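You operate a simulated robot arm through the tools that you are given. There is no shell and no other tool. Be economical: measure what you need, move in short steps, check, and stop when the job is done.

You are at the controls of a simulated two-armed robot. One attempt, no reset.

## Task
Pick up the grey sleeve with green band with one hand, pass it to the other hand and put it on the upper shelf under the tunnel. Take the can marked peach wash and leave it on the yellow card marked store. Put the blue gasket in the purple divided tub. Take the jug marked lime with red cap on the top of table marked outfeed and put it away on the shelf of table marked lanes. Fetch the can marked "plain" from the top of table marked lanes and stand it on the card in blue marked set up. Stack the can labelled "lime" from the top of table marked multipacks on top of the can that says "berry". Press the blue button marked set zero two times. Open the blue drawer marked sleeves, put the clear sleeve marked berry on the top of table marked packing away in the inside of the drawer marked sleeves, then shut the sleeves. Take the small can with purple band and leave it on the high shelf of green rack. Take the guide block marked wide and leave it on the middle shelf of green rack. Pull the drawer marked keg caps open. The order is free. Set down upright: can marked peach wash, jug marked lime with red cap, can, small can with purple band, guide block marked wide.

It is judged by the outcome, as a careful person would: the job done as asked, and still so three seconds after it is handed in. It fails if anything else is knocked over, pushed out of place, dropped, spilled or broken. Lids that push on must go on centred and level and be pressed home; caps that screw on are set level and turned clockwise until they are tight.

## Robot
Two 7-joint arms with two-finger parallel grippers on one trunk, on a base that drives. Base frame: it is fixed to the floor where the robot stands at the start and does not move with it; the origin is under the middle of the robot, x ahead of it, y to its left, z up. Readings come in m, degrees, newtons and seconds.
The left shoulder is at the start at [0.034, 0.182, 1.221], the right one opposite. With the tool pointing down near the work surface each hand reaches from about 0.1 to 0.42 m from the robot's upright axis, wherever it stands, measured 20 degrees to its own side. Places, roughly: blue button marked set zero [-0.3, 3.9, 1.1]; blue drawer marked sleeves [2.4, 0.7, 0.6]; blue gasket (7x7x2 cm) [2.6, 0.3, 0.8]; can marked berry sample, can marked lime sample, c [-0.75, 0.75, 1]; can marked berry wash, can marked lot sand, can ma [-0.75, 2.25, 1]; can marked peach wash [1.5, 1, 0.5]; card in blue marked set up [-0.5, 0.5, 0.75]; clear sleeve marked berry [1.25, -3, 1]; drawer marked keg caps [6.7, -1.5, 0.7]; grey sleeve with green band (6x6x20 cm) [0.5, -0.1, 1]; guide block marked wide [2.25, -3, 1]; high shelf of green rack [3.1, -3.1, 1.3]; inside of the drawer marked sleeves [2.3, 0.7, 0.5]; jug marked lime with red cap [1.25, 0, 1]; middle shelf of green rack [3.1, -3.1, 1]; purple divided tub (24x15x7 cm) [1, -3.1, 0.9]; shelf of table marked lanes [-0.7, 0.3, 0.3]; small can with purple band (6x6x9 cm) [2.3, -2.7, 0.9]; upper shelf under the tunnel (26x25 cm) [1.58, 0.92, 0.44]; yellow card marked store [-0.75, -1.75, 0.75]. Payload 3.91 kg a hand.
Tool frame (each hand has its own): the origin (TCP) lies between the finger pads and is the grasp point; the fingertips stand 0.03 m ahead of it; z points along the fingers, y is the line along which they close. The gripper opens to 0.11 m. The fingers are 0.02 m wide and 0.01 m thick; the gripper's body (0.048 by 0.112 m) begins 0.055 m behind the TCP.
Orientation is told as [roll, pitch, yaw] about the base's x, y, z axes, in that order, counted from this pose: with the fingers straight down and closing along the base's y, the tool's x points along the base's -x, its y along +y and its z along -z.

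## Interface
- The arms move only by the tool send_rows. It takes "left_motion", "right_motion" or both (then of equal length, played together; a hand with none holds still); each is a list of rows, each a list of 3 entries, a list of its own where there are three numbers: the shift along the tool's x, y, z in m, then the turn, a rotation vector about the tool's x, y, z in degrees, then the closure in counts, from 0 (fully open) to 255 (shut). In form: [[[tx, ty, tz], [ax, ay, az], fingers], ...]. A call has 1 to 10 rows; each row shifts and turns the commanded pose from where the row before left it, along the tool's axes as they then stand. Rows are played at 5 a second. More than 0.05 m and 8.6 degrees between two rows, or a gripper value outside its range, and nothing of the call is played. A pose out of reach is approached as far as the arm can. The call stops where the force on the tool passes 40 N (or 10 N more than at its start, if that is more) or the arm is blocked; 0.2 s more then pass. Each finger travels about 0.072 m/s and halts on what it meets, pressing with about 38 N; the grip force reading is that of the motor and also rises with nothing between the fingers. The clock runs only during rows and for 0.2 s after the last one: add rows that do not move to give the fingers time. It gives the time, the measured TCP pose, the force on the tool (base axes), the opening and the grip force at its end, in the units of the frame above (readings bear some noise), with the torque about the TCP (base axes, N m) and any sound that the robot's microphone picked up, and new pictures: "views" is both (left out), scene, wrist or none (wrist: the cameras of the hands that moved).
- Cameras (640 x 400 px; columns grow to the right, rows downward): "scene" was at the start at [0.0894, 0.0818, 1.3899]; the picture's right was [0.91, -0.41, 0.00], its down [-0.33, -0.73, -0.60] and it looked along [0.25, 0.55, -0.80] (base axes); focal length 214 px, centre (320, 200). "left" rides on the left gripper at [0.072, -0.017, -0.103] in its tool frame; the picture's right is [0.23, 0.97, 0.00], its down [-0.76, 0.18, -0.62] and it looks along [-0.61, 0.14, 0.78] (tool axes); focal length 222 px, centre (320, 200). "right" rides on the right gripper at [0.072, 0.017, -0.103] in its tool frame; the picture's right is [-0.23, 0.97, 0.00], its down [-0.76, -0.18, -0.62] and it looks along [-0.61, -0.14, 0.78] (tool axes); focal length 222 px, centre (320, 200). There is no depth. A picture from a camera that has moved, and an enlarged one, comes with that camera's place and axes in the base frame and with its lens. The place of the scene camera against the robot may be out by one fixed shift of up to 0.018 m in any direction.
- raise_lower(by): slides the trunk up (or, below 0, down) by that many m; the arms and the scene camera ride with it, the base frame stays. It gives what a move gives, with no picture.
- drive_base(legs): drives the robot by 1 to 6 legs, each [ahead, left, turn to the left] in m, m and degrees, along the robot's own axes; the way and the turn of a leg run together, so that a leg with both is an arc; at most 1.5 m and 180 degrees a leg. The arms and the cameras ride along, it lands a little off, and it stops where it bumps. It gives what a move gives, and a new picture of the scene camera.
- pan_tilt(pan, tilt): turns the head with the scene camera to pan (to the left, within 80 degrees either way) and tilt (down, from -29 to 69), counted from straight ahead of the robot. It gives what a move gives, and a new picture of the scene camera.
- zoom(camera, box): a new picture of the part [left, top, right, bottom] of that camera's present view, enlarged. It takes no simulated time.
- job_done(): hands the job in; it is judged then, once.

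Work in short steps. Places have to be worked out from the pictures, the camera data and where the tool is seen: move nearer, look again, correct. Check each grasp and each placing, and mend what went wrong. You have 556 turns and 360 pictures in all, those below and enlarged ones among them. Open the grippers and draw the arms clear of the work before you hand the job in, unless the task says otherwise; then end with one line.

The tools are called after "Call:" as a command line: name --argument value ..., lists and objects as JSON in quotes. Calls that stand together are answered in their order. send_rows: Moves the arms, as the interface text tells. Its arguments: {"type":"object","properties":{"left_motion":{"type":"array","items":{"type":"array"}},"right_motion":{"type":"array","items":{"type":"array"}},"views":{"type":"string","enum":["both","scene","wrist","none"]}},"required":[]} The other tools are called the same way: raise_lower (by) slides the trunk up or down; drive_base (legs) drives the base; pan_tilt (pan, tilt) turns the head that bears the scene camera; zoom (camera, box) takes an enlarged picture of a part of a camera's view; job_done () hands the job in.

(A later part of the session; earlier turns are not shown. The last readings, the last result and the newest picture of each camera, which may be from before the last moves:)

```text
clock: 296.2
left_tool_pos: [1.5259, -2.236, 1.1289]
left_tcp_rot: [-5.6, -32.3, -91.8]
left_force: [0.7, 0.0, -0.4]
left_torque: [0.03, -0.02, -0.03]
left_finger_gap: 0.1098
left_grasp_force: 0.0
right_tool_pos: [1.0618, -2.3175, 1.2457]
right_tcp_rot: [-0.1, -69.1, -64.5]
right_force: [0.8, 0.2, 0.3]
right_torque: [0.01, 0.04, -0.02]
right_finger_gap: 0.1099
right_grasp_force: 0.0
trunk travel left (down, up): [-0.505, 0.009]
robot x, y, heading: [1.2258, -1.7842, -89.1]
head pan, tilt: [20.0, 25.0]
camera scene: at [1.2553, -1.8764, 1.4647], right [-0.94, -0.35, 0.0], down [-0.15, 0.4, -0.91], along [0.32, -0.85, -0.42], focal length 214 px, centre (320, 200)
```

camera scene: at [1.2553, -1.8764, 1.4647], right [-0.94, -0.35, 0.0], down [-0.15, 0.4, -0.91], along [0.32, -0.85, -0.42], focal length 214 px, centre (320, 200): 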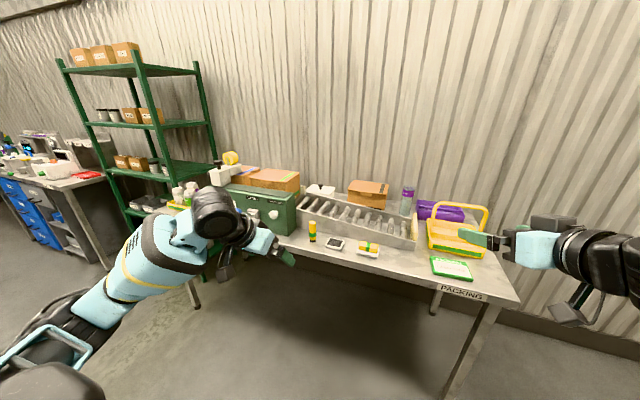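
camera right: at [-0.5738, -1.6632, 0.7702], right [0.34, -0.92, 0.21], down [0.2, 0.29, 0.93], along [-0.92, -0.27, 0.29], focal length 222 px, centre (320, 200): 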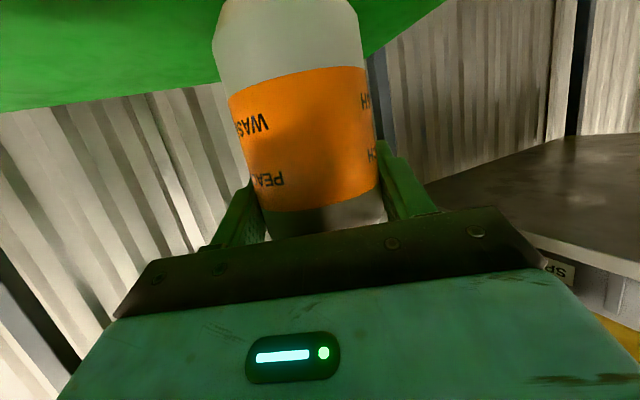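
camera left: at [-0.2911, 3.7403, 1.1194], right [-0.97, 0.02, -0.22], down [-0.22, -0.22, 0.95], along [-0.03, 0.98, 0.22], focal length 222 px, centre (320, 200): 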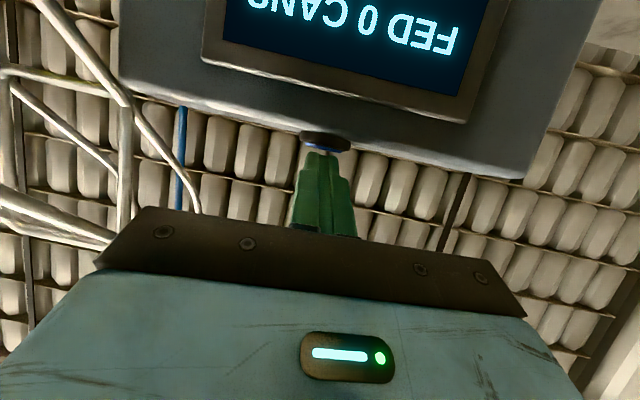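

I see PACKING with the purple tub and clear berry sleeve (purple top). I drive left to view the guide block, small can and green rack.

Call:
drive_base --legs '[[0, 0.9, 0]]'

Call:
zoom --camera "scene" --box '[160, 110, 480, 310]'

```text
clock: 304.4
left_tool_pos: [2.4188, -2.2297, 1.1294]
left_tcp_rot: [-5.6, -32.3, -92.3]
left_force: [0.2, 0.3, -0.8]
left_torque: [0.01, 0.02, 0.0]
left_finger_gap: 0.1098
left_grasp_force: 0.1
right_tool_pos: [1.9542, -2.3071, 1.247]
right_tcp_rot: [-0.1, -69.1, -65.0]
right_force: [0.1, -0.1, -0.4]
right_torque: [-0.01, -0.02, -0.04]
right_finger_gap: 0.1099
right_grasp_force: 0.0
trunk travel left (down, up): [-0.505, 0.009]
robot x, y, heading: [2.1219, -1.7752, -89.7]
head pan, tilt: [20.0, 25.0]
camera scene: at [2.1515, -1.8685, 1.4647], right [-0.94, -0.35, 0.0], down [-0.15, 0.4, -0.91], along [0.31, -0.85, -0.42], focal length 214 px, centre (320, 200)
```

scene: 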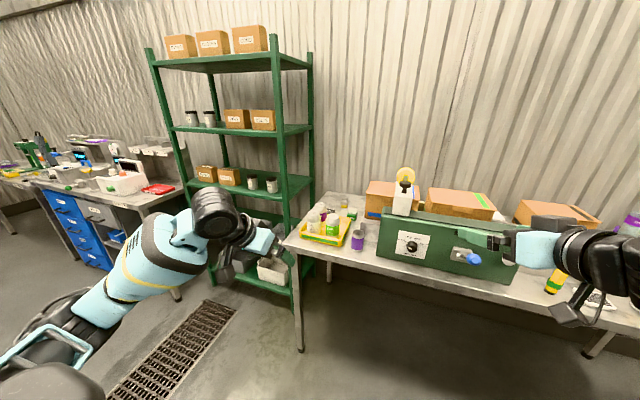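

```text
2.00 times, centred on (320, 210) of scene
camera zoom: at [2.1515, -1.8685, 1.4647], right [-0.94, -0.35, 0.0], down [-0.15, 0.4, -0.91], along [0.31, -0.85, -0.42], focal length 429 px, centre (320, 180)
```

zoom: 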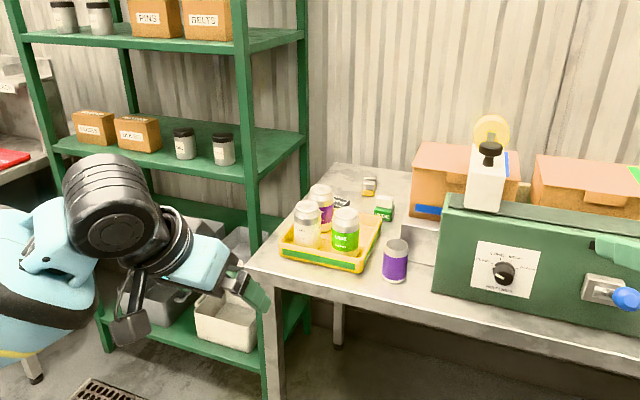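

Small purple-band can ≈(2.26,-2.64); guide block (white, black knob) stands on the green machine ≈(2.15,-3.0). I tilt the left hand to 40° and approach.

Call:
send_rows --left_motion '[[[0, 0, 0], [0, -6, 0], 0], [[0, 0, 0], [0, -6, 0], 0], [[0, 0, 0], [0, -5.5, 0], 0]]' --views "none"

Call:
drive_base --legs '[[0.2, -0.12, 0]]'

Call:
zoom --camera "left" --box '[0, 0, 640, 400]'

```text
clock: 305.2
left_tool_pos: [2.419, -2.2304, 1.1295]
left_tcp_rot: [-7.4, -49.8, -89.7]
left_force: [0.0, -0.5, 0.1]
left_torque: [0.03, 0.02, 0.03]
left_finger_gap: 0.1103
left_grasp_force: 0.0
right_tool_pos: [1.9546, -2.3064, 1.2458]
right_tcp_rot: [-0.1, -69.1, -65.0]
right_force: [0.1, -0.4, 0.3]
right_torque: [0.01, 0.0, 0.01]
right_finger_gap: 0.1098
right_grasp_force: 0.1
trunk travel left (down, up): [-0.505, 0.009]
robot x, y, heading: [2.1219, -1.7729, -89.7]
head pan, tilt: [20.0, 25.0]
```

```text
clock: 306.9
left_tool_pos: [2.302, -2.4286, 1.1307]
left_tcp_rot: [-7.3, -49.7, -89.6]
left_force: [0.3, 0.3, -0.4]
left_torque: [-0.02, 0.01, 0.02]
left_finger_gap: 0.1097
left_grasp_force: 0.1
right_tool_pos: [1.8367, -2.5056, 1.2467]
right_tcp_rot: [-0.2, -69.0, -64.8]
right_force: [0.4, 0.0, -0.1]
right_torque: [-0.03, 0.01, -0.04]
right_finger_gap: 0.11
right_grasp_force: 0.2
trunk travel left (down, up): [-0.505, 0.009]
robot x, y, heading: [2.0058, -1.9722, -89.6]
head pan, tilt: [20.0, 25.0]
camera scene: at [2.0334, -2.0671, 1.4648], right [-0.94, -0.35, 0.0], down [-0.15, 0.4, -0.91], along [0.32, -0.85, -0.42], focal length 214 px, centre (320, 200)
```

scene: 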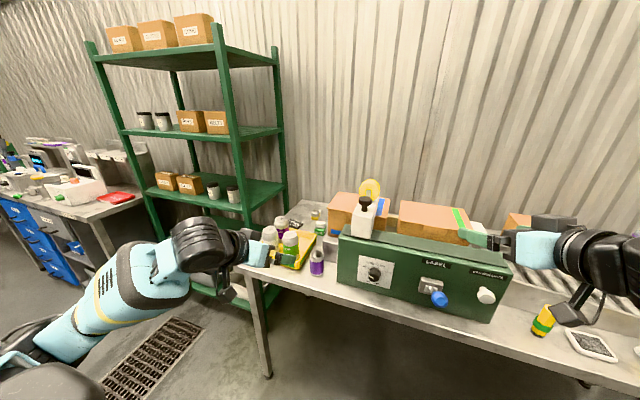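

```text
1.00 times, centred on (320, 200) of left (not enlarged: the box is as wide or as high as the picture)
camera zoom: at [2.2966, -2.3012, 1.142], right [0.97, 0.06, -0.25], down [0.26, -0.04, 0.97], along [0.05, -1.0, -0.05], focal length 222 px, centre (320, 200)
```

zoom: 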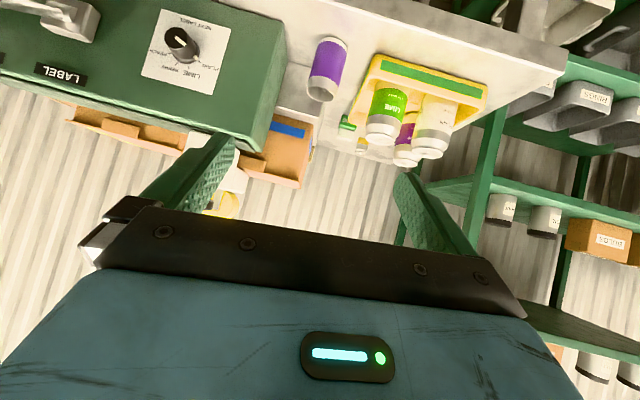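

Small can refined: (2.27,-2.685), top 0.935. I level the hand's roll and go to a pre-grasp with the fingers at ~9.5 cm.

Call:
send_rows --left_motion '[[[0, 0, 0], [0, 0, 6.1], 35], [[0.003, -0.003, 0.0424], [0, 0, 0], 35], [[0.003, -0.003, 0.0424], [0, 0, 0], 35], [[0.003, -0.003, 0.0424], [0, 0, 0], 35], [[0.003, -0.003, 0.0424], [0, 0, 0], 35], [[0.003, -0.003, 0.0424], [0, 0, 0], 35]]' --views "wrist"

```text
clock: 308.4
left_tool_pos: [2.2624, -2.5786, 0.981]
left_tcp_rot: [0.1, -50.0, -99.3]
left_force: [0.8, -0.1, 0.4]
left_torque: [0.0, 0.02, -0.03]
left_finger_gap: 0.0949
left_grasp_force: 0.1
right_tool_pos: [1.8362, -2.5066, 1.2458]
right_tcp_rot: [0.1, -68.9, -65.0]
right_force: [-0.2, 0.3, 0.6]
right_torque: [0.0, 0.05, 0.02]
right_finger_gap: 0.1101
right_grasp_force: 0.1
trunk travel left (down, up): [-0.505, 0.009]
robot x, y, heading: [2.0022, -1.9731, -89.7]
head pan, tilt: [20.0, 25.0]
camera left: at [2.2652, -2.4512, 0.9926], right [0.98, -0.01, -0.17], down [0.17, -0.04, 0.98], along [-0.02, -1.0, -0.04], focal length 222 px, centre (320, 200)
```

left: 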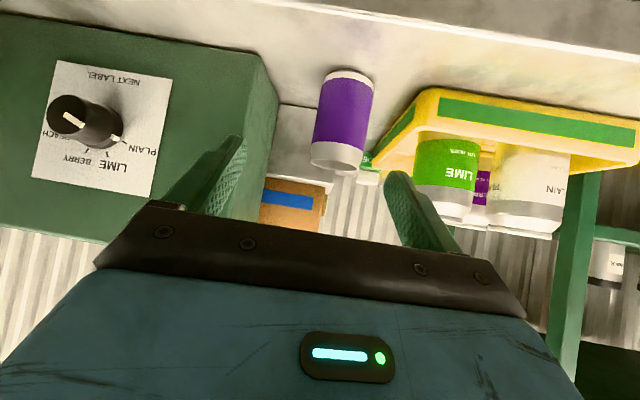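

Call:
send_rows --left_motion '[[[0, 0.0235, 0.01], [0, 0, 0], 35], [[0, 0, 0.042], [0, 0, 0], 35], [[0, 0, 0.042], [0, 0, 0], 35], [[-0.004, 0, 0.042], [0, 0, 0], 35], [[0, 0, 0], [0, 0, 0], 255], [[0, 0, 0], [0, 0, 0], 255], [[0, 0, 0], [0, 0, 0], 255]]' --views "wrist"

```text
clock: 309.9
left_tool_pos: [2.2679, -2.6867, 0.8984]
left_tcp_rot: [0.0, -50.1, -99.2]
left_force: [-0.5, 0.0, 0.0]
left_torque: [0.02, -0.04, 0.01]
left_finger_gap: 0.0501
left_grasp_force: 37.5
right_tool_pos: [1.8363, -2.5055, 1.2457]
right_tcp_rot: [-0.1, -69.1, -64.9]
right_force: [0.3, -0.1, -0.3]
right_torque: [0.02, 0.03, 0.01]
right_finger_gap: 0.1101
right_grasp_force: 0.1
trunk travel left (down, up): [-0.505, 0.009]
robot x, y, heading: [2.0043, -1.9725, -89.5]
head pan, tilt: [20.0, 25.0]
camera left: at [2.2701, -2.5602, 0.9084], right [0.98, -0.01, -0.17], down [0.17, -0.04, 0.98], along [-0.02, -1.0, -0.04], focal length 222 px, centre (320, 200)
```

left: 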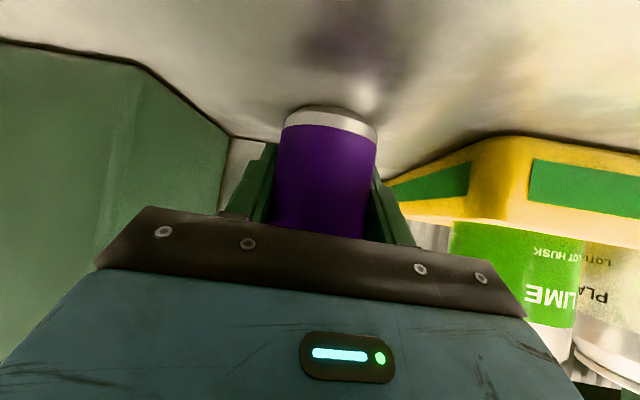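

Gripped (gap 5 cm). I lift it and look at the guide block with the right wrist camera.

Call:
send_rows --left_motion '[[[-0.0383, 0, -0.032], [0, 0, 0], 255], [[-0.0383, 0, -0.032], [0, 0, 0], 255], [[-0.0383, 0, -0.032], [0, 0, 0], 255], [[-0.0383, 0, -0.032], [0, 0, 0], 255]]' --right_motion '[[[0, 0, 0], [7.5, 0, 2.9], 0], [[0, 0, 0], [7.5, 0, 2.9], 0], [[0, 0, 0], [7.5, 0, 2.9], 0], [[0, 0, 0], [0, 8, 0], 0]]'

```text
clock: 310.9
left_tool_pos: [2.2685, -2.6865, 1.0996]
left_tcp_rot: [0.0, -50.3, -99.2]
left_force: [-0.7, 0.1, -0.3]
left_torque: [-0.01, -0.03, -0.02]
left_finger_gap: 0.0497
left_grasp_force: 38.1
right_tool_pos: [1.8359, -2.5053, 1.2474]
right_tcp_rot: [0.0, -60.9, -89.3]
right_force: [-0.5, -0.1, 0.0]
right_torque: [0.0, 0.01, 0.02]
right_finger_gap: 0.1098
right_grasp_force: 0.0
trunk travel left (down, up): [-0.505, 0.009]
robot x, y, heading: [2.0072, -1.9719, -89.5]
head pan, tilt: [20.0, 25.0]
camera scene: at [2.0328, -2.0661, 1.465], right [-0.94, -0.35, 0.0], down [-0.15, 0.4, -0.91], along [0.32, -0.85, -0.42], focal length 214 px, centre (320, 200)
camera right: at [1.8513, -2.3791, 1.2347], right [0.98, -0.1, 0.2], down [-0.18, 0.18, 0.97], along [-0.13, -0.98, 0.15], focal length 222 px, centre (320, 200)
camera left: at [2.271, -2.5591, 1.1097], right [0.98, -0.01, -0.17], down [0.17, -0.04, 0.98], along [-0.02, -1.0, -0.03], focal length 222 px, centre (320, 200)
```

scene: 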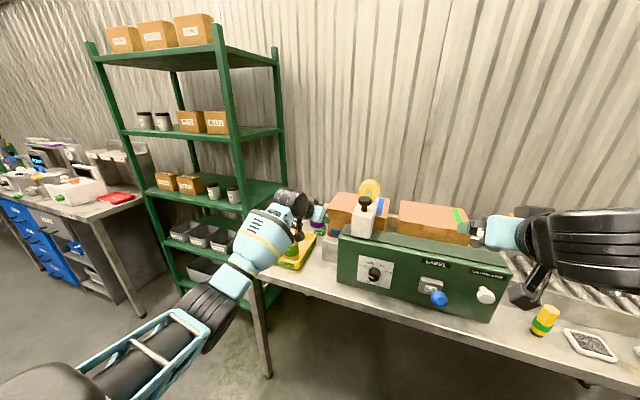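
right: 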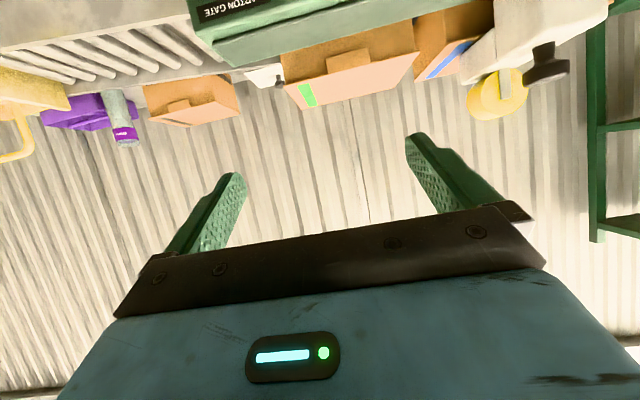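
left: 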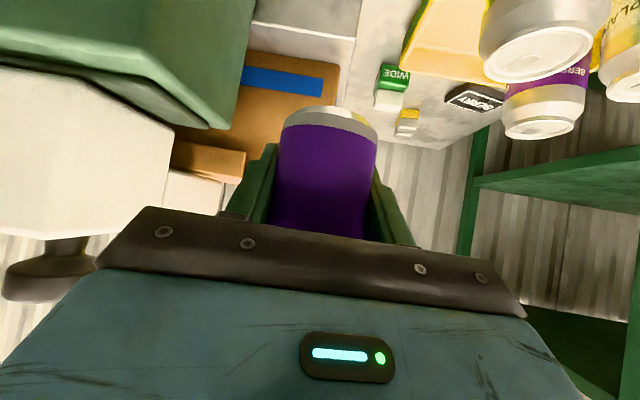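

The WIDE guide block is the small green-faced one behind the tray, ≈(2.348,-2.95). I retract the left arm with the can, make the right hand steep, and shift the base so the right hand can get it.

Call:
send_rows --left_motion '[[[0.028, 0, -0.0336], [0, 0, 0], 255], [[0.028, 0, -0.0336], [0, 0, 0], 255], [[0.028, 0, -0.0336], [0, 0, 0], 255], [[0.028, 0, -0.0336], [0, 0, 0], 255], [[0.028, 0, -0.0336], [0, 0, 0], 255], [[0.028, 0, -0.0336], [0, 0, 0], 255]]' --right_motion '[[[0, 0, 0], [0, 7.75, 0], 0], [[0, 0, 0], [0, 7.75, 0], 0], [[0, 0, 0], [0, 7.75, 0], 0], [[0, 0, 0], [0, 7.75, 0], 0], [[0, 0, 0], [0, 0, 0], 0], [[0, 0, 0], [0, 0, 0], 0]]' --views "none"

Call:
drive_base --legs '[[0, 0.58, 0], [0.2, 0, 0]]'

Call:
pan_tilt --pan -10 --tilt 40

Call:
zoom --camera "right" --box '[0, 0, 640, 400]'

```text
clock: 312.4
left_tool_pos: [2.3106, -2.4251, 1.0981]
left_tcp_rot: [-0.1, -50.1, -99.2]
left_force: [0.5, 0.7, -0.8]
left_torque: [0.01, -0.02, 0.01]
left_finger_gap: 0.0495
left_grasp_force: 37.7
right_tool_pos: [1.8379, -2.5039, 1.2467]
right_tcp_rot: [0.0, -30.1, -89.1]
right_force: [0.6, 0.0, 0.2]
right_torque: [-0.05, 0.01, -0.02]
right_finger_gap: 0.11
right_grasp_force: 0.0
trunk travel left (down, up): [-0.505, 0.009]
robot x, y, heading: [2.003, -1.9735, -90.0]
head pan, tilt: [20.0, 25.0]
```

```text
clock: 319.1
left_tool_pos: [2.899, -2.6218, 1.0976]
left_tcp_rot: [0.1, -50.1, -98.7]
left_force: [0.0, -0.3, 0.0]
left_torque: [0.03, -0.03, 0.02]
left_finger_gap: 0.0496
left_grasp_force: 37.8
right_tool_pos: [2.4263, -2.7027, 1.2473]
right_tcp_rot: [0.1, -30.0, -88.7]
right_force: [-0.1, 0.2, 0.3]
right_torque: [-0.02, 0.01, -0.01]
right_finger_gap: 0.1101
right_grasp_force: 0.0
trunk travel left (down, up): [-0.505, 0.009]
robot x, y, heading: [2.5899, -2.1644, -89.2]
head pan, tilt: [20.0, 25.0]
camera scene: at [2.62, -2.2617, 1.4648], right [-0.94, -0.35, 0.0], down [-0.15, 0.39, -0.91], along [0.32, -0.85, -0.42], focal length 214 px, centre (320, 200)
```

scene: 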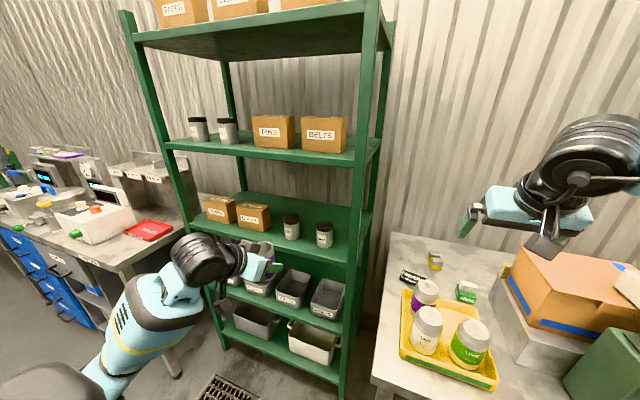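

```text
clock: 320.1
left_tool_pos: [2.8991, -2.6203, 1.0978]
left_tcp_rot: [-0.2, -50.1, -98.7]
left_force: [-0.1, 1.0, -0.3]
left_torque: [-0.01, -0.02, 0.02]
left_finger_gap: 0.0495
left_grasp_force: 38.1
right_tool_pos: [2.4263, -2.7008, 1.2475]
right_tcp_rot: [0.1, -30.1, -88.7]
right_force: [0.4, -0.2, 0.2]
right_torque: [0.05, -0.01, 0.04]
right_finger_gap: 0.1102
right_grasp_force: 0.0
trunk travel left (down, up): [-0.505, 0.009]
robot x, y, heading: [2.5897, -2.1707, -89.5]
head pan, tilt: [-10.0, 40.0]
camera scene: at [2.5738, -2.2594, 1.4414], right [-0.99, 0.16, 0.0], down [0.1, 0.63, -0.77], along [-0.12, -0.76, -0.64], focal length 214 px, centre (320, 200)
```

scene: 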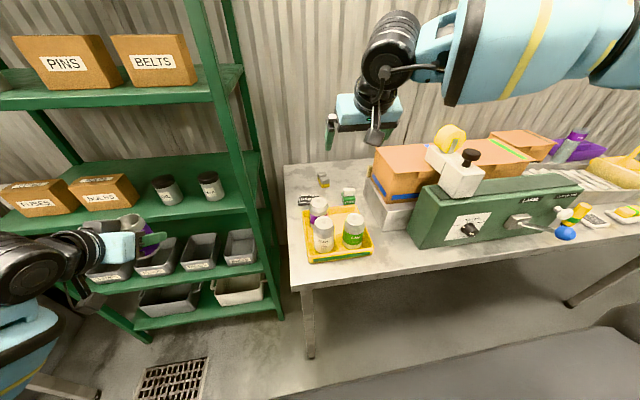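

```text
1.00 times, centred on (320, 200) of right (not enlarged: the box is as wide or as high as the picture)
camera zoom: at [2.4407, -2.5869, 1.3004], right [0.98, -0.17, 0.11], down [-0.17, -0.35, 0.92], along [-0.12, -0.92, -0.37], focal length 222 px, centre (320, 200)
```

zoom: 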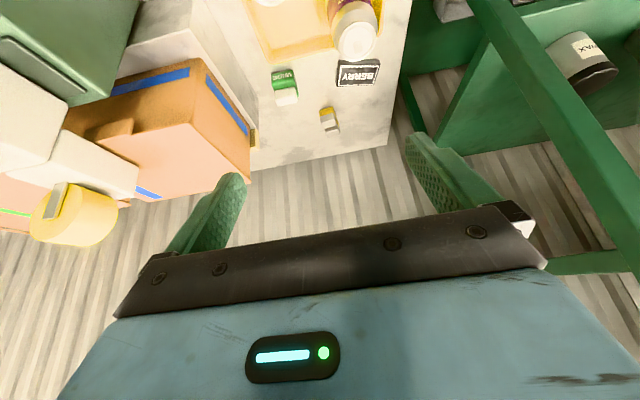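

WIDE block at (2.351,-2.945). I bring the right hand to a pre-grasp above it.

Call:
send_rows --right_motion '[[[-0.0046, -0.0135, 0.0458], [0, 0, 0], 58], [[-0.0046, -0.0135, 0.0458], [0, 0, 0], 58], [[-0.0046, -0.0135, 0.0458], [0, 0, 0], 58], [[-0.0046, -0.0135, 0.0458], [0, 0, 0], 58], [[-0.0046, -0.0135, 0.0458], [0, 0, 0], 58], [[-0.0046, -0.0135, 0.0458], [0, 0, 0], 58]]' --views "wrist"

```text
clock: 321.5
left_tool_pos: [2.9008, -2.6216, 1.0955]
left_tcp_rot: [-0.1, -50.0, -98.7]
left_force: [-0.1, -0.4, -0.5]
left_torque: [-0.03, 0.0, -0.01]
left_finger_gap: 0.0495
left_grasp_force: 38.4
right_tool_pos: [2.3217, -2.8207, 1.0386]
right_tcp_rot: [0.2, -30.1, -88.7]
right_force: [1.5, -0.4, 0.1]
right_torque: [-0.02, 0.0, -0.01]
right_finger_gap: 0.0847
right_grasp_force: 0.0
right hand out of reach, approached as far as the arm can: row 4, 5, 6
trunk travel left (down, up): [-0.505, 0.009]
robot x, y, heading: [2.587, -2.1705, -89.4]
head pan, tilt: [-10.0, 40.0]
camera right: at [2.3358, -2.7068, 1.0927], right [0.98, -0.17, 0.12], down [-0.17, -0.35, 0.92], along [-0.12, -0.92, -0.37], focal length 222 px, centre (320, 200)
```

right: 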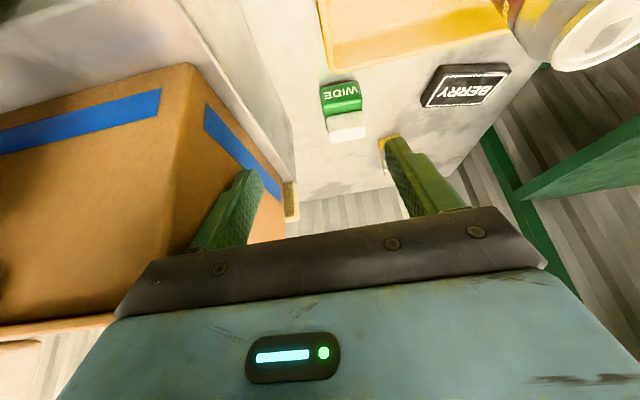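

I drive 6 cm closer and then descend over the block.

Call:
drive_base --legs '[[0.06, 0, 0]]'

Call:
send_rows --right_motion '[[[-0.0045, 0.014, 0.025], [0, 0, 0], 58], [[-0.0045, 0.014, 0.03], [0, 0, 0], 58], [[0.012, 0, 0.045], [0, 0, 0], 58]]' --views "wrist"

```text
clock: 322.5
left_tool_pos: [2.8999, -2.6791, 1.0975]
left_tcp_rot: [-0.1, -50.1, -98.7]
left_force: [0.7, -0.7, -0.3]
left_torque: [0.03, 0.0, 0.03]
left_finger_gap: 0.0494
left_grasp_force: 38.6
right_tool_pos: [2.3219, -2.8797, 1.0394]
right_tcp_rot: [0.1, -30.1, -88.7]
right_force: [0.7, 0.2, 0.7]
right_torque: [-0.01, -0.02, 0.0]
right_finger_gap: 0.0852
right_grasp_force: 0.2
trunk travel left (down, up): [-0.505, 0.009]
robot x, y, heading: [2.5904, -2.2262, -89.1]
head pan, tilt: [-10.0, 40.0]
camera scene: at [2.5745, -2.3187, 1.4414], right [-0.99, 0.16, 0.0], down [0.1, 0.63, -0.77], along [-0.12, -0.76, -0.64], focal length 214 px, centre (320, 200)
```

scene: 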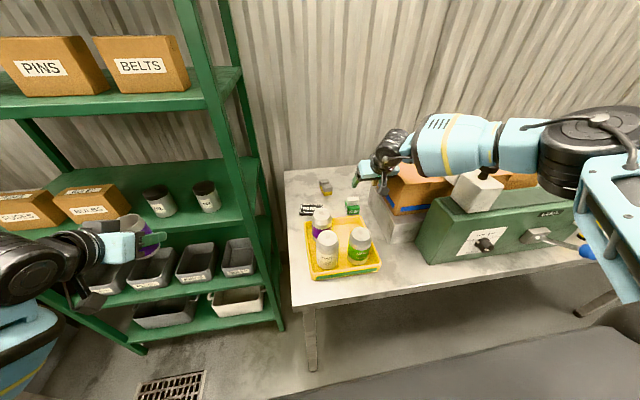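

```text
clock: 323.3
left_tool_pos: [2.9003, -2.6796, 1.0965]
left_tcp_rot: [0.0, -50.1, -98.7]
left_force: [0.3, 0.2, -1.6]
left_torque: [0.03, -0.03, 0.01]
left_finger_gap: 0.0494
left_grasp_force: 37.9
right_tool_pos: [2.313, -2.8601, 0.9908]
right_tcp_rot: [0.1, -30.2, -88.7]
right_force: [0.7, -0.1, 0.6]
right_torque: [0.04, 0.07, 0.0]
right_finger_gap: 0.0849
right_grasp_force: 0.0
right hand out of reach, approached as far as the arm can: row 1, 2, 3
trunk travel left (down, up): [-0.505, 0.009]
robot x, y, heading: [2.5914, -2.2236, -89.0]
head pan, tilt: [-10.0, 40.0]
camera right: at [2.3266, -2.7456, 1.0448], right [0.98, -0.17, 0.12], down [-0.17, -0.35, 0.92], along [-0.12, -0.92, -0.37], focal length 222 px, centre (320, 200)
```

right: 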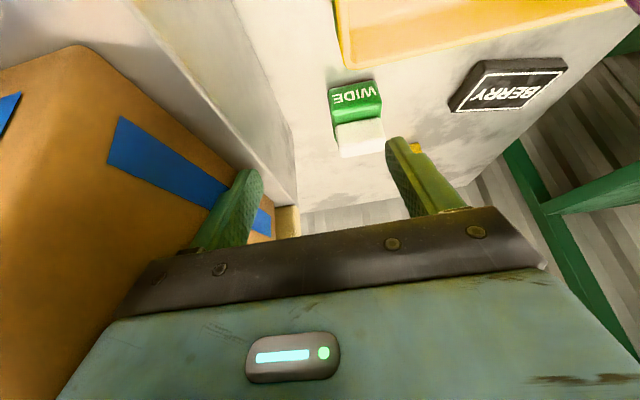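

The arm needs the target further right and a flatter hand: I drive 4 cm left and pitch the hand 10° flatter, then advance.

Call:
drive_base --legs '[[0, 0.04, 0]]'

Call:
send_rows --right_motion '[[[0, 0, 0], [0, -5, 0], 58], [[0, 0, 0], [0, -5, 0], 58], [[0.0, 0, 0.04], [0, 0, 0], 58], [[0.0, 0, 0.04], [0, 0, 0], 58]]' --views "wrist"

```text
clock: 324.3
left_tool_pos: [2.9404, -2.6792, 1.0972]
left_tcp_rot: [-0.2, -50.1, -98.7]
left_force: [0.1, -0.4, -0.2]
left_torque: [0.02, 0.04, 0.01]
left_finger_gap: 0.0496
left_grasp_force: 37.6
right_tool_pos: [2.3523, -2.8602, 0.9912]
right_tcp_rot: [0.0, -30.0, -88.6]
right_force: [-0.2, -0.1, 0.4]
right_torque: [0.0, 0.02, 0.0]
right_finger_gap: 0.0852
right_grasp_force: 0.1
trunk travel left (down, up): [-0.505, 0.009]
robot x, y, heading: [2.6289, -2.2227, -89.2]
head pan, tilt: [-10.0, 40.0]
camera scene: at [2.6139, -2.318, 1.4414], right [-0.99, 0.16, 0.0], down [0.1, 0.63, -0.77], along [-0.12, -0.76, -0.64], focal length 214 px, centre (320, 200)
```

scene: 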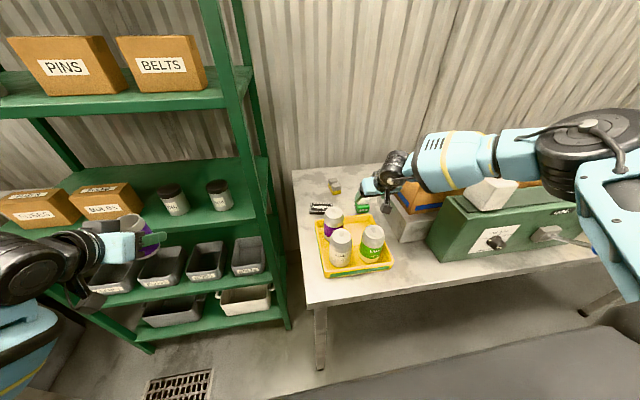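

```text
clock: 325.3
left_tool_pos: [2.9385, -2.6791, 1.0975]
left_tcp_rot: [-0.1, -50.2, -98.6]
left_force: [0.0, -0.4, -0.3]
left_torque: [0.0, 0.01, 0.0]
left_finger_gap: 0.0498
left_grasp_force: 38.4
right_tool_pos: [2.3321, -2.8678, 0.9688]
right_tcp_rot: [0.0, -40.2, -88.8]
right_force: [-0.2, 0.7, -0.2]
right_torque: [0.01, 0.01, -0.02]
right_finger_gap: 0.0853
right_grasp_force: 0.0
right hand out of reach, approached as far as the arm can: row 3, 4
trunk travel left (down, up): [-0.505, 0.009]
robot x, y, heading: [2.6246, -2.2252, -89.2]
head pan, tilt: [-10.0, 40.0]
camera right: at [2.3465, -2.7454, 1.002], right [0.98, -0.15, 0.15], down [-0.18, -0.18, 0.97], along [-0.12, -0.97, -0.21], focal length 222 px, centre (320, 200)
```

right: 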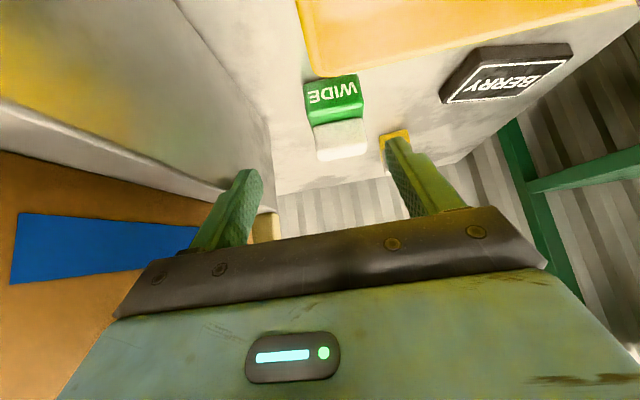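

Still at a limit; I'll rotate the base 25° left to bring the right shoulder forward. First I lift the right hand well clear.

Call:
send_rows --right_motion '[[[0, 0, -0.045], [0, 0, 0], 58], [[0, 0, -0.045], [0, 0, 0], 58], [[0, 0, -0.045], [0, 0, 0], 58], [[0, 0, -0.045], [0, 0, 0], 58], [[0, 0, -0.045], [0, 0, 0], 58], [[0, 0, -0.045], [0, 0, 0], 58]]' --views "none"

Call:
drive_base --legs '[[0, 0, 25]]'

```text
clock: 326.7
left_tool_pos: [2.9395, -2.6766, 1.0977]
left_tcp_rot: [0.0, -50.2, -98.7]
left_force: [1.1, -0.5, -0.9]
left_torque: [-0.01, 0.0, 0.03]
left_finger_gap: 0.0496
left_grasp_force: 38.2
right_tool_pos: [2.3271, -2.6913, 1.1766]
right_tcp_rot: [0.1, -40.2, -88.6]
right_force: [-0.2, 0.4, 0.4]
right_torque: [-0.04, -0.01, -0.01]
right_finger_gap: 0.085
right_grasp_force: 0.1
trunk travel left (down, up): [-0.505, 0.009]
robot x, y, heading: [2.6305, -2.2247, -89.2]
head pan, tilt: [-10.0, 40.0]
```

```text
clock: 328.4
left_tool_pos: [3.1021, -2.5062, 1.0971]
left_tcp_rot: [-0.1, -50.1, -73.8]
left_force: [0.0, 0.2, -0.2]
left_torque: [0.02, 0.01, 0.02]
left_finger_gap: 0.0496
left_grasp_force: 37.8
right_tool_pos: [2.5538, -2.7774, 1.1753]
right_tcp_rot: [0.1, -40.1, -63.8]
right_force: [0.9, 0.6, -0.2]
right_torque: [0.0, 0.0, -0.01]
right_finger_gap: 0.085
right_grasp_force: 0.1
trunk travel left (down, up): [-0.505, 0.009]
robot x, y, heading: [2.6279, -2.2265, -64.2]
head pan, tilt: [-10.0, 40.0]
camera scene: at [2.6599, -2.3135, 1.4414], right [-0.96, -0.27, 0.0], down [-0.17, 0.62, -0.77], along [0.21, -0.74, -0.64], focal length 214 px, centre (320, 200)
```

scene: 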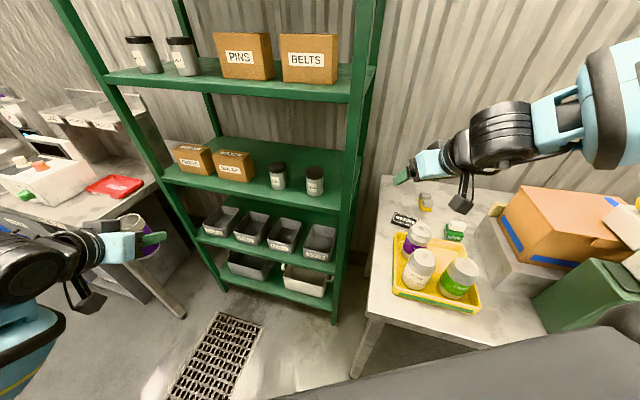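

Call:
send_rows --right_motion '[[[0, 0, 0], [5.36, 0, 6.4], 58], [[0, 0, 0], [5.36, 0, 6.4], 58], [[0, 0, 0], [5.36, 0, 6.4], 58], [[0, -0.0413, 0.01], [0, 0, 0], 58], [[0, -0.0413, 0.01], [0, 0, 0], 58], [[0, -0.0413, 0.01], [0, 0, 0], 58], [[0, -0.0413, 0.01], [0, 0, 0], 58], [[0, -0.0413, 0.01], [0, 0, 0], 58]]' --views "none"

Call:
send_rows --right_motion '[[[0.016, 0, 0.037], [0, 0, 0], 58], [[0.016, 0, 0.037], [0, 0, 0], 58], [[0.016, 0, 0.037], [0, 0, 0], 58], [[0.016, 0, 0.037], [0, 0, 0], 58]]' --views "wrist"

```text
clock: 330.2
left_tool_pos: [3.1009, -2.505, 1.0974]
left_tcp_rot: [-0.1, -50.2, -73.8]
left_force: [0.5, 0.2, -0.7]
left_torque: [-0.02, 0.01, 0.01]
left_finger_gap: 0.0496
left_grasp_force: 38.6
right_tool_pos: [2.3472, -2.8143, 1.1355]
right_tcp_rot: [0.2, -40.0, -88.9]
right_force: [-0.3, -0.2, -1.0]
right_torque: [0.0, -0.01, 0.02]
right_finger_gap: 0.0849
right_grasp_force: 0.0
trunk travel left (down, up): [-0.505, 0.009]
robot x, y, heading: [2.6288, -2.2246, -64.3]
head pan, tilt: [-10.0, 40.0]
```

```text
clock: 331.2
left_tool_pos: [3.1023, -2.5069, 1.0961]
left_tcp_rot: [-0.1, -50.0, -73.8]
left_force: [-1.0, -0.3, 0.5]
left_torque: [0.01, 0.02, 0.0]
left_finger_gap: 0.0497
left_grasp_force: 38.0
right_tool_pos: [2.3485, -2.8608, 0.9808]
right_tcp_rot: [0.3, -40.1, -89.0]
right_force: [-0.5, 0.0, 0.5]
right_torque: [-0.01, -0.02, -0.02]
right_finger_gap: 0.0848
right_grasp_force: 0.0
trunk travel left (down, up): [-0.505, 0.009]
robot x, y, heading: [2.6279, -2.2264, -64.4]
head pan, tilt: [-10.0, 40.0]
camera right: at [2.3631, -2.7394, 1.0136], right [0.98, -0.15, 0.15], down [-0.18, -0.18, 0.97], along [-0.12, -0.97, -0.21], focal length 222 px, centre (320, 200)
```

right: 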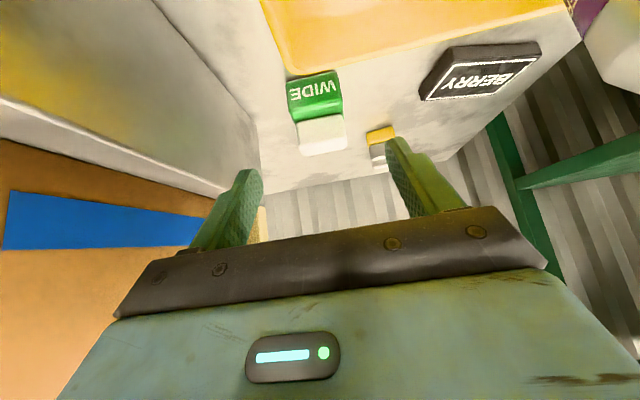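

Aligned and reachable. I advance and grip.

Call:
send_rows --right_motion '[[[0, 0.001, 0.04], [0, 0, 0], 58], [[0, 0.001, 0.04], [0, 0, 0], 58], [[0, 0, 0.037], [0, 0, 0], 58], [[0, 0, 0], [0, 0, 0], 255], [[0, 0, 0], [0, 0, 0], 255], [[0, 0, 0], [0, 0, 0], 255]]' --views "wrist"

```text
clock: 332.6
left_tool_pos: [3.1019, -2.5053, 1.097]
left_tcp_rot: [-0.1, -50.1, -73.8]
left_force: [0.4, -0.2, 0.1]
left_torque: [0.0, -0.05, -0.01]
left_finger_gap: 0.0498
left_grasp_force: 38.2
right_tool_pos: [2.352, -2.9341, 0.8919]
right_tcp_rot: [0.2, -40.1, -88.8]
right_force: [0.6, -0.1, -0.2]
right_torque: [0.0, 0.0, -0.02]
right_finger_gap: 0.049
right_grasp_force: 37.6
trunk travel left (down, up): [-0.505, 0.009]
robot x, y, heading: [2.6279, -2.2271, -64.5]
head pan, tilt: [-10.0, 40.0]
camera right: at [2.3667, -2.8133, 0.9254], right [0.98, -0.15, 0.15], down [-0.18, -0.19, 0.97], along [-0.12, -0.97, -0.21], focal length 222 px, centre (320, 200)
```

right: 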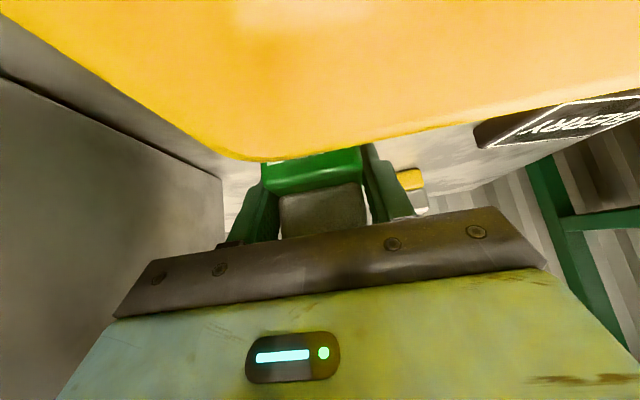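

Gripped. I lift and retract it, then drive in front of the green rack.

Call:
send_rows --right_motion '[[[-0.029, 0, -0.0345], [0, 0, 0], 255], [[-0.029, 0, -0.0345], [0, 0, 0], 255], [[-0.029, 0, -0.0345], [0, 0, 0], 255], [[0, 0, -0.045], [0, 0, 0], 255], [[0, 0, -0.045], [0, 0, 0], 255], [[0, 0, -0.045], [0, 0, 0], 255], [[0, 0, -0.045], [0, 0, 0], 255]]' --views "none"

Call:
drive_base --legs '[[-0.1, 0.35, 0], [0, 0, -26], [0, 0.15, 0]]'

Call:
pan_tilt --pan 0 --tilt 25

```text
clock: 334.2
left_tool_pos: [3.1008, -2.5037, 1.0973]
left_tcp_rot: [-0.1, -50.2, -73.8]
left_force: [-0.3, -0.3, 0.1]
left_torque: [-0.02, 0.0, 0.02]
left_finger_gap: 0.0495
left_grasp_force: 38.3
right_tool_pos: [2.3487, -2.8163, 1.1668]
right_tcp_rot: [0.3, -40.1, -88.9]
right_force: [0.1, 0.2, -0.4]
right_torque: [-0.02, 0.0, 0.01]
right_finger_gap: 0.0492
right_grasp_force: 38.2
trunk travel left (down, up): [-0.505, 0.009]
robot x, y, heading: [2.6265, -2.23, -64.1]
head pan, tilt: [-10.0, 40.0]
```

```text
clock: 340.7
left_tool_pos: [3.3553, -2.4413, 1.0969]
left_tcp_rot: [-0.1, -50.1, -99.6]
left_force: [-0.4, -0.8, -0.4]
left_torque: [-0.02, -0.01, 0.0]
left_finger_gap: 0.0496
left_grasp_force: 38.1
right_tool_pos: [2.5414, -2.3972, 1.1655]
right_tcp_rot: [0.2, -40.2, -114.7]
right_force: [-0.4, 0.5, -0.2]
right_torque: [-0.01, 0.02, -0.01]
right_finger_gap: 0.0493
right_grasp_force: 38.1
trunk travel left (down, up): [-0.505, 0.009]
robot x, y, heading: [3.0535, -1.9818, -90.2]
head pan, tilt: [-10.0, 40.0]
camera scene: at [3.0342, -2.0752, 1.4414], right [-0.98, 0.18, 0.0], down [0.11, 0.63, -0.77], along [-0.13, -0.75, -0.64], focal length 214 px, centre (320, 200)
```

scene: 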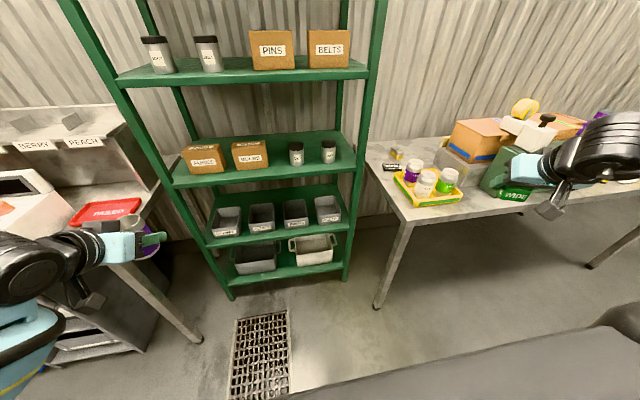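

```text
clock: 341.5
left_tool_pos: [3.3548, -2.4417, 1.0979]
left_tcp_rot: [0.0, -50.1, -99.6]
left_force: [-0.1, -0.1, 0.0]
left_torque: [0.04, 0.01, 0.01]
left_finger_gap: 0.0497
left_grasp_force: 38.1
right_tool_pos: [2.5407, -2.3955, 1.1654]
right_tcp_rot: [0.3, -40.0, -114.7]
right_force: [-0.5, 0.0, -1.2]
right_torque: [0.0, -0.03, 0.01]
right_finger_gap: 0.0492
right_grasp_force: 37.8
trunk travel left (down, up): [-0.505, 0.009]
robot x, y, heading: [3.0557, -1.9865, -90.0]
head pan, tilt: [0.0, 25.0]
camera scene: at [3.049, -2.0837, 1.4646], right [-1.0, 0.0, 0.0], down [0.0, 0.42, -0.91], along [0.0, -0.91, -0.42], focal length 214 px, centre (320, 200)
```

scene: 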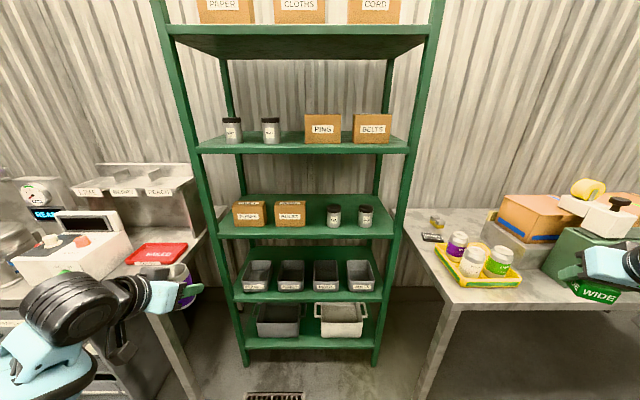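

Clear frontal view: high shelf z≈1.305, middle ≈0.93, front edges y≈-2.86; free spots found. I raise the left hand with the can to ~1.43.

Call:
send_rows --left_motion '[[[-0.0383, 0, -0.032], [0, 0, 0], 255], [[-0.0383, 0, -0.032], [0, 0, 0], 255], [[-0.0383, 0, -0.032], [0, 0, 0], 255], [[-0.0383, 0, -0.032], [0, 0, 0], 255], [[-0.0383, 0, -0.032], [0, 0, 0], 255], [[-0.0383, 0, -0.032], [0, 0, 0], 255], [[-0.02, 0, -0.0168], [0, 0, 0], 255]]' --views "none"

Call:
drive_base --legs '[[0, -0.15, 0], [0.25, 0, 0]]'

Call:
zoom --camera "left" --box '[0, 0, 640, 400]'

```text
clock: 343.1
left_tool_pos: [3.3541, -2.4397, 1.4229]
left_tcp_rot: [0.0, -50.2, -99.6]
left_force: [0.1, -0.5, 0.3]
left_torque: [0.0, 0.01, 0.01]
left_finger_gap: 0.0496
left_grasp_force: 37.9
right_tool_pos: [2.5417, -2.3967, 1.1662]
right_tcp_rot: [0.3, -40.1, -114.7]
right_force: [-0.5, -0.5, -0.1]
right_torque: [0.0, 0.01, 0.0]
right_finger_gap: 0.0491
right_grasp_force: 37.7
trunk travel left (down, up): [-0.505, 0.009]
robot x, y, heading: [3.0505, -1.9799, -90.2]
head pan, tilt: [0.0, 25.0]
```

```text
clock: 346.5
left_tool_pos: [3.204, -2.6887, 1.4231]
left_tcp_rot: [-0.1, -50.2, -99.6]
left_force: [-0.7, 0.5, -0.7]
left_torque: [0.0, 0.0, 0.0]
left_finger_gap: 0.0497
left_grasp_force: 38.1
right_tool_pos: [2.3883, -2.6426, 1.1663]
right_tcp_rot: [0.4, -40.0, -114.8]
right_force: [-0.7, -1.0, -0.8]
right_torque: [-0.01, 0.03, 0.0]
right_finger_gap: 0.0494
right_grasp_force: 37.5
trunk travel left (down, up): [-0.505, 0.009]
robot x, y, heading: [2.9036, -2.2307, -90.0]
head pan, tilt: [0.0, 25.0]
camera scene: at [2.8981, -2.331, 1.4649], right [-1.0, 0.0, 0.0], down [0.0, 0.42, -0.91], along [0.0, -0.91, -0.42], focal length 214 px, centre (320, 200)
```

scene: 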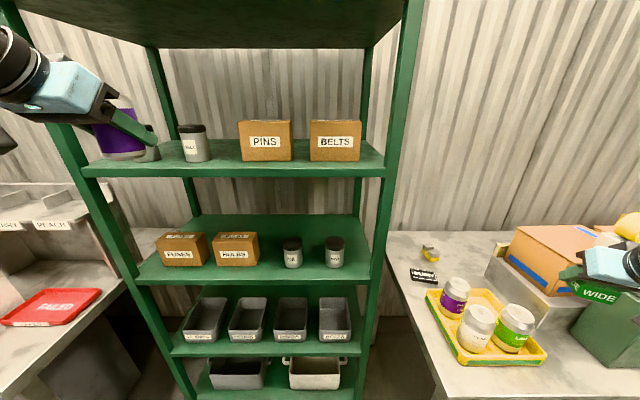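

```text
1.00 times, centred on (320, 200) of left (not enlarged: the box is as wide or as high as the picture)
camera zoom: at [3.208, -2.5601, 1.4342], right [0.98, -0.02, -0.17], down [0.17, -0.04, 0.98], along [-0.03, -1.0, -0.03], focal length 222 px, centre (320, 200)
```

zoom: 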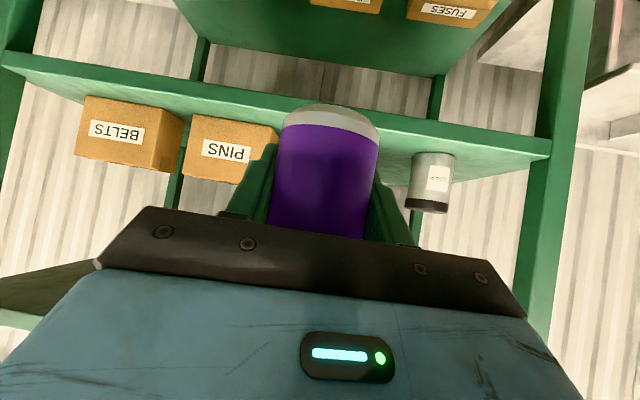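

Front edge z≈1.30. Target spot x≈3.165, y≈-2.925 (between PINS and the jar, in front). I move over it.

Call:
send_rows --left_motion '[[[-0.0263, 0, 0.039], [0, 0, 0], 255], [[-0.0263, 0, 0.039], [0, 0, 0], 255], [[-0.0263, 0, 0.039], [0, 0, 0], 255], [[-0.0263, 0, 0.039], [0, 0, 0], 255], [[-0.0263, 0, 0.039], [0, 0, 0], 255]]'

```text
clock: 347.7
left_tool_pos: [3.1636, -2.9198, 1.398]
left_tcp_rot: [0.2, -50.1, -99.9]
left_force: [-0.3, -0.3, 0.3]
left_torque: [0.03, -0.01, 0.0]
left_finger_gap: 0.0496
left_grasp_force: 37.9
right_tool_pos: [2.3892, -2.6437, 1.1652]
right_tcp_rot: [0.3, -40.0, -114.7]
right_force: [0.4, -0.4, -0.6]
right_torque: [0.03, 0.01, 0.03]
right_finger_gap: 0.049
right_grasp_force: 38.4
trunk travel left (down, up): [-0.505, 0.009]
robot x, y, heading: [2.9009, -2.2324, -90.3]
head pan, tilt: [0.0, 25.0]
camera scene: at [2.8967, -2.3327, 1.4646], right [-1.0, 0.0, 0.0], down [0.0, 0.42, -0.91], along [0.0, -0.91, -0.42], focal length 214 px, centre (320, 200)
camera left: at [3.1672, -2.792, 1.4096], right [0.98, -0.02, -0.17], down [0.17, -0.04, 0.98], along [-0.03, -1.0, -0.04], focal length 222 px, centre (320, 200)
```

scene: 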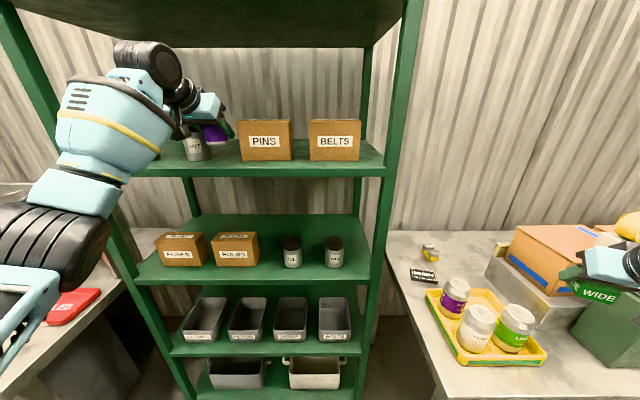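
left: 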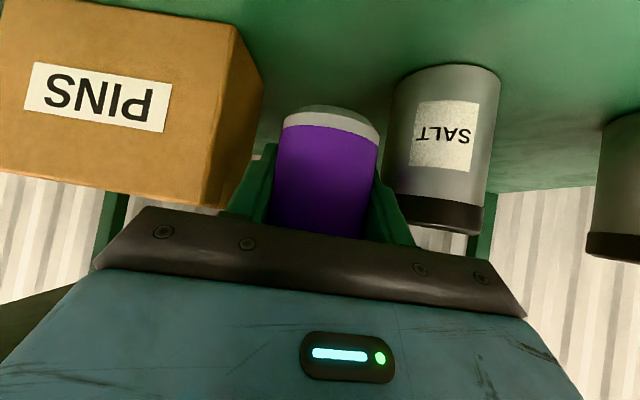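

PINS at x≤3.089 and SALT from 3.205: I shift to x≈3.149 and slightly toward the front, then lower.

Call:
send_rows --left_motion '[[[0.0155, -0.008, 0.005], [0, 0, 0], 255], [[0.0155, -0.008, 0.005], [0, 0, 0], 255], [[0.0077, 0, 0.0064], [0, 0, 0], 255], [[0.0031, 0, 0.0026], [0, 0, 0], 255], [[0.0031, 0, 0.0026], [0, 0, 0], 255]]' --views "wrist"

```text
clock: 348.9
left_tool_pos: [3.1515, -2.9031, 1.3566]
left_tcp_rot: [-0.1, -50.9, -99.6]
left_force: [2.6, -6.9, 19.1]
left_torque: [-0.42, -0.12, 0.02]
left_finger_gap: 0.0497
left_grasp_force: 37.9
right_tool_pos: [2.3899, -2.6433, 1.1672]
right_tcp_rot: [0.2, -40.2, -114.9]
right_force: [-0.3, -1.1, -0.8]
right_torque: [0.03, 0.02, 0.01]
right_finger_gap: 0.0491
right_grasp_force: 38.3
trunk travel left (down, up): [-0.505, 0.009]
robot x, y, heading: [2.9069, -2.2263, -90.2]
head pan, tilt: [0.0, 25.0]
camera left: at [3.1552, -2.7752, 1.3663], right [0.98, -0.02, -0.18], down [0.18, -0.03, 0.98], along [-0.03, -1.0, -0.02], focal length 222 px, centre (320, 200)
```

left: 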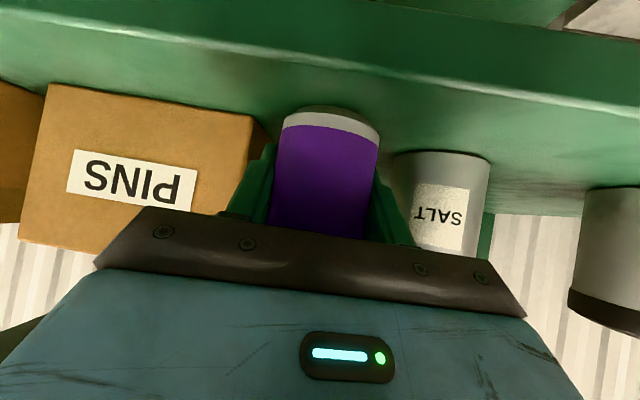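

Contact (19 N). I open slightly (to 7.5 cm) and withdraw.

Call:
send_rows --left_motion '[[[-0.002, 0, -0.001], [0, 0, 0], 120], [[0, 0, 0], [0, 0, 0], 85], [[0, 0, 0], [0, 0, 0], 85], [[0, 0, -0.03], [0, 0, 0], 85], [[0, 0, -0.045], [0, 0, 0], 85], [[0, 0, -0.045], [0, 0, 0], 85], [[0, 0, -0.045], [0, 0, 0], 85]]' --views "wrist"

```text
clock: 350.5
left_tool_pos: [3.1724, -2.7772, 1.4599]
left_tcp_rot: [-0.1, -50.2, -99.7]
left_force: [0.0, 0.1, -0.3]
left_torque: [-0.04, 0.03, -0.03]
left_finger_gap: 0.0735
left_grasp_force: 0.1
right_tool_pos: [2.3902, -2.6417, 1.1673]
right_tcp_rot: [0.2, -40.3, -114.7]
right_force: [0.3, 0.0, -0.4]
right_torque: [0.02, 0.03, -0.01]
right_finger_gap: 0.049
right_grasp_force: 37.7
trunk travel left (down, up): [-0.505, 0.009]
robot x, y, heading: [2.8994, -2.2306, -90.0]
head pan, tilt: [0.0, 25.0]
camera left: at [3.1765, -2.6503, 1.4709], right [0.98, -0.02, -0.17], down [0.17, -0.04, 0.98], along [-0.03, -1.0, -0.03], focal length 222 px, centre (320, 200)
```

left: 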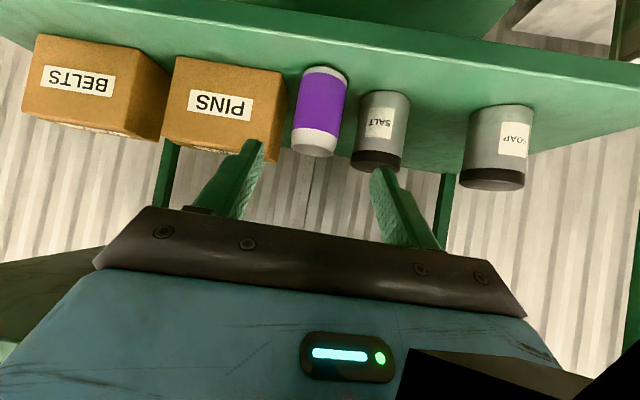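

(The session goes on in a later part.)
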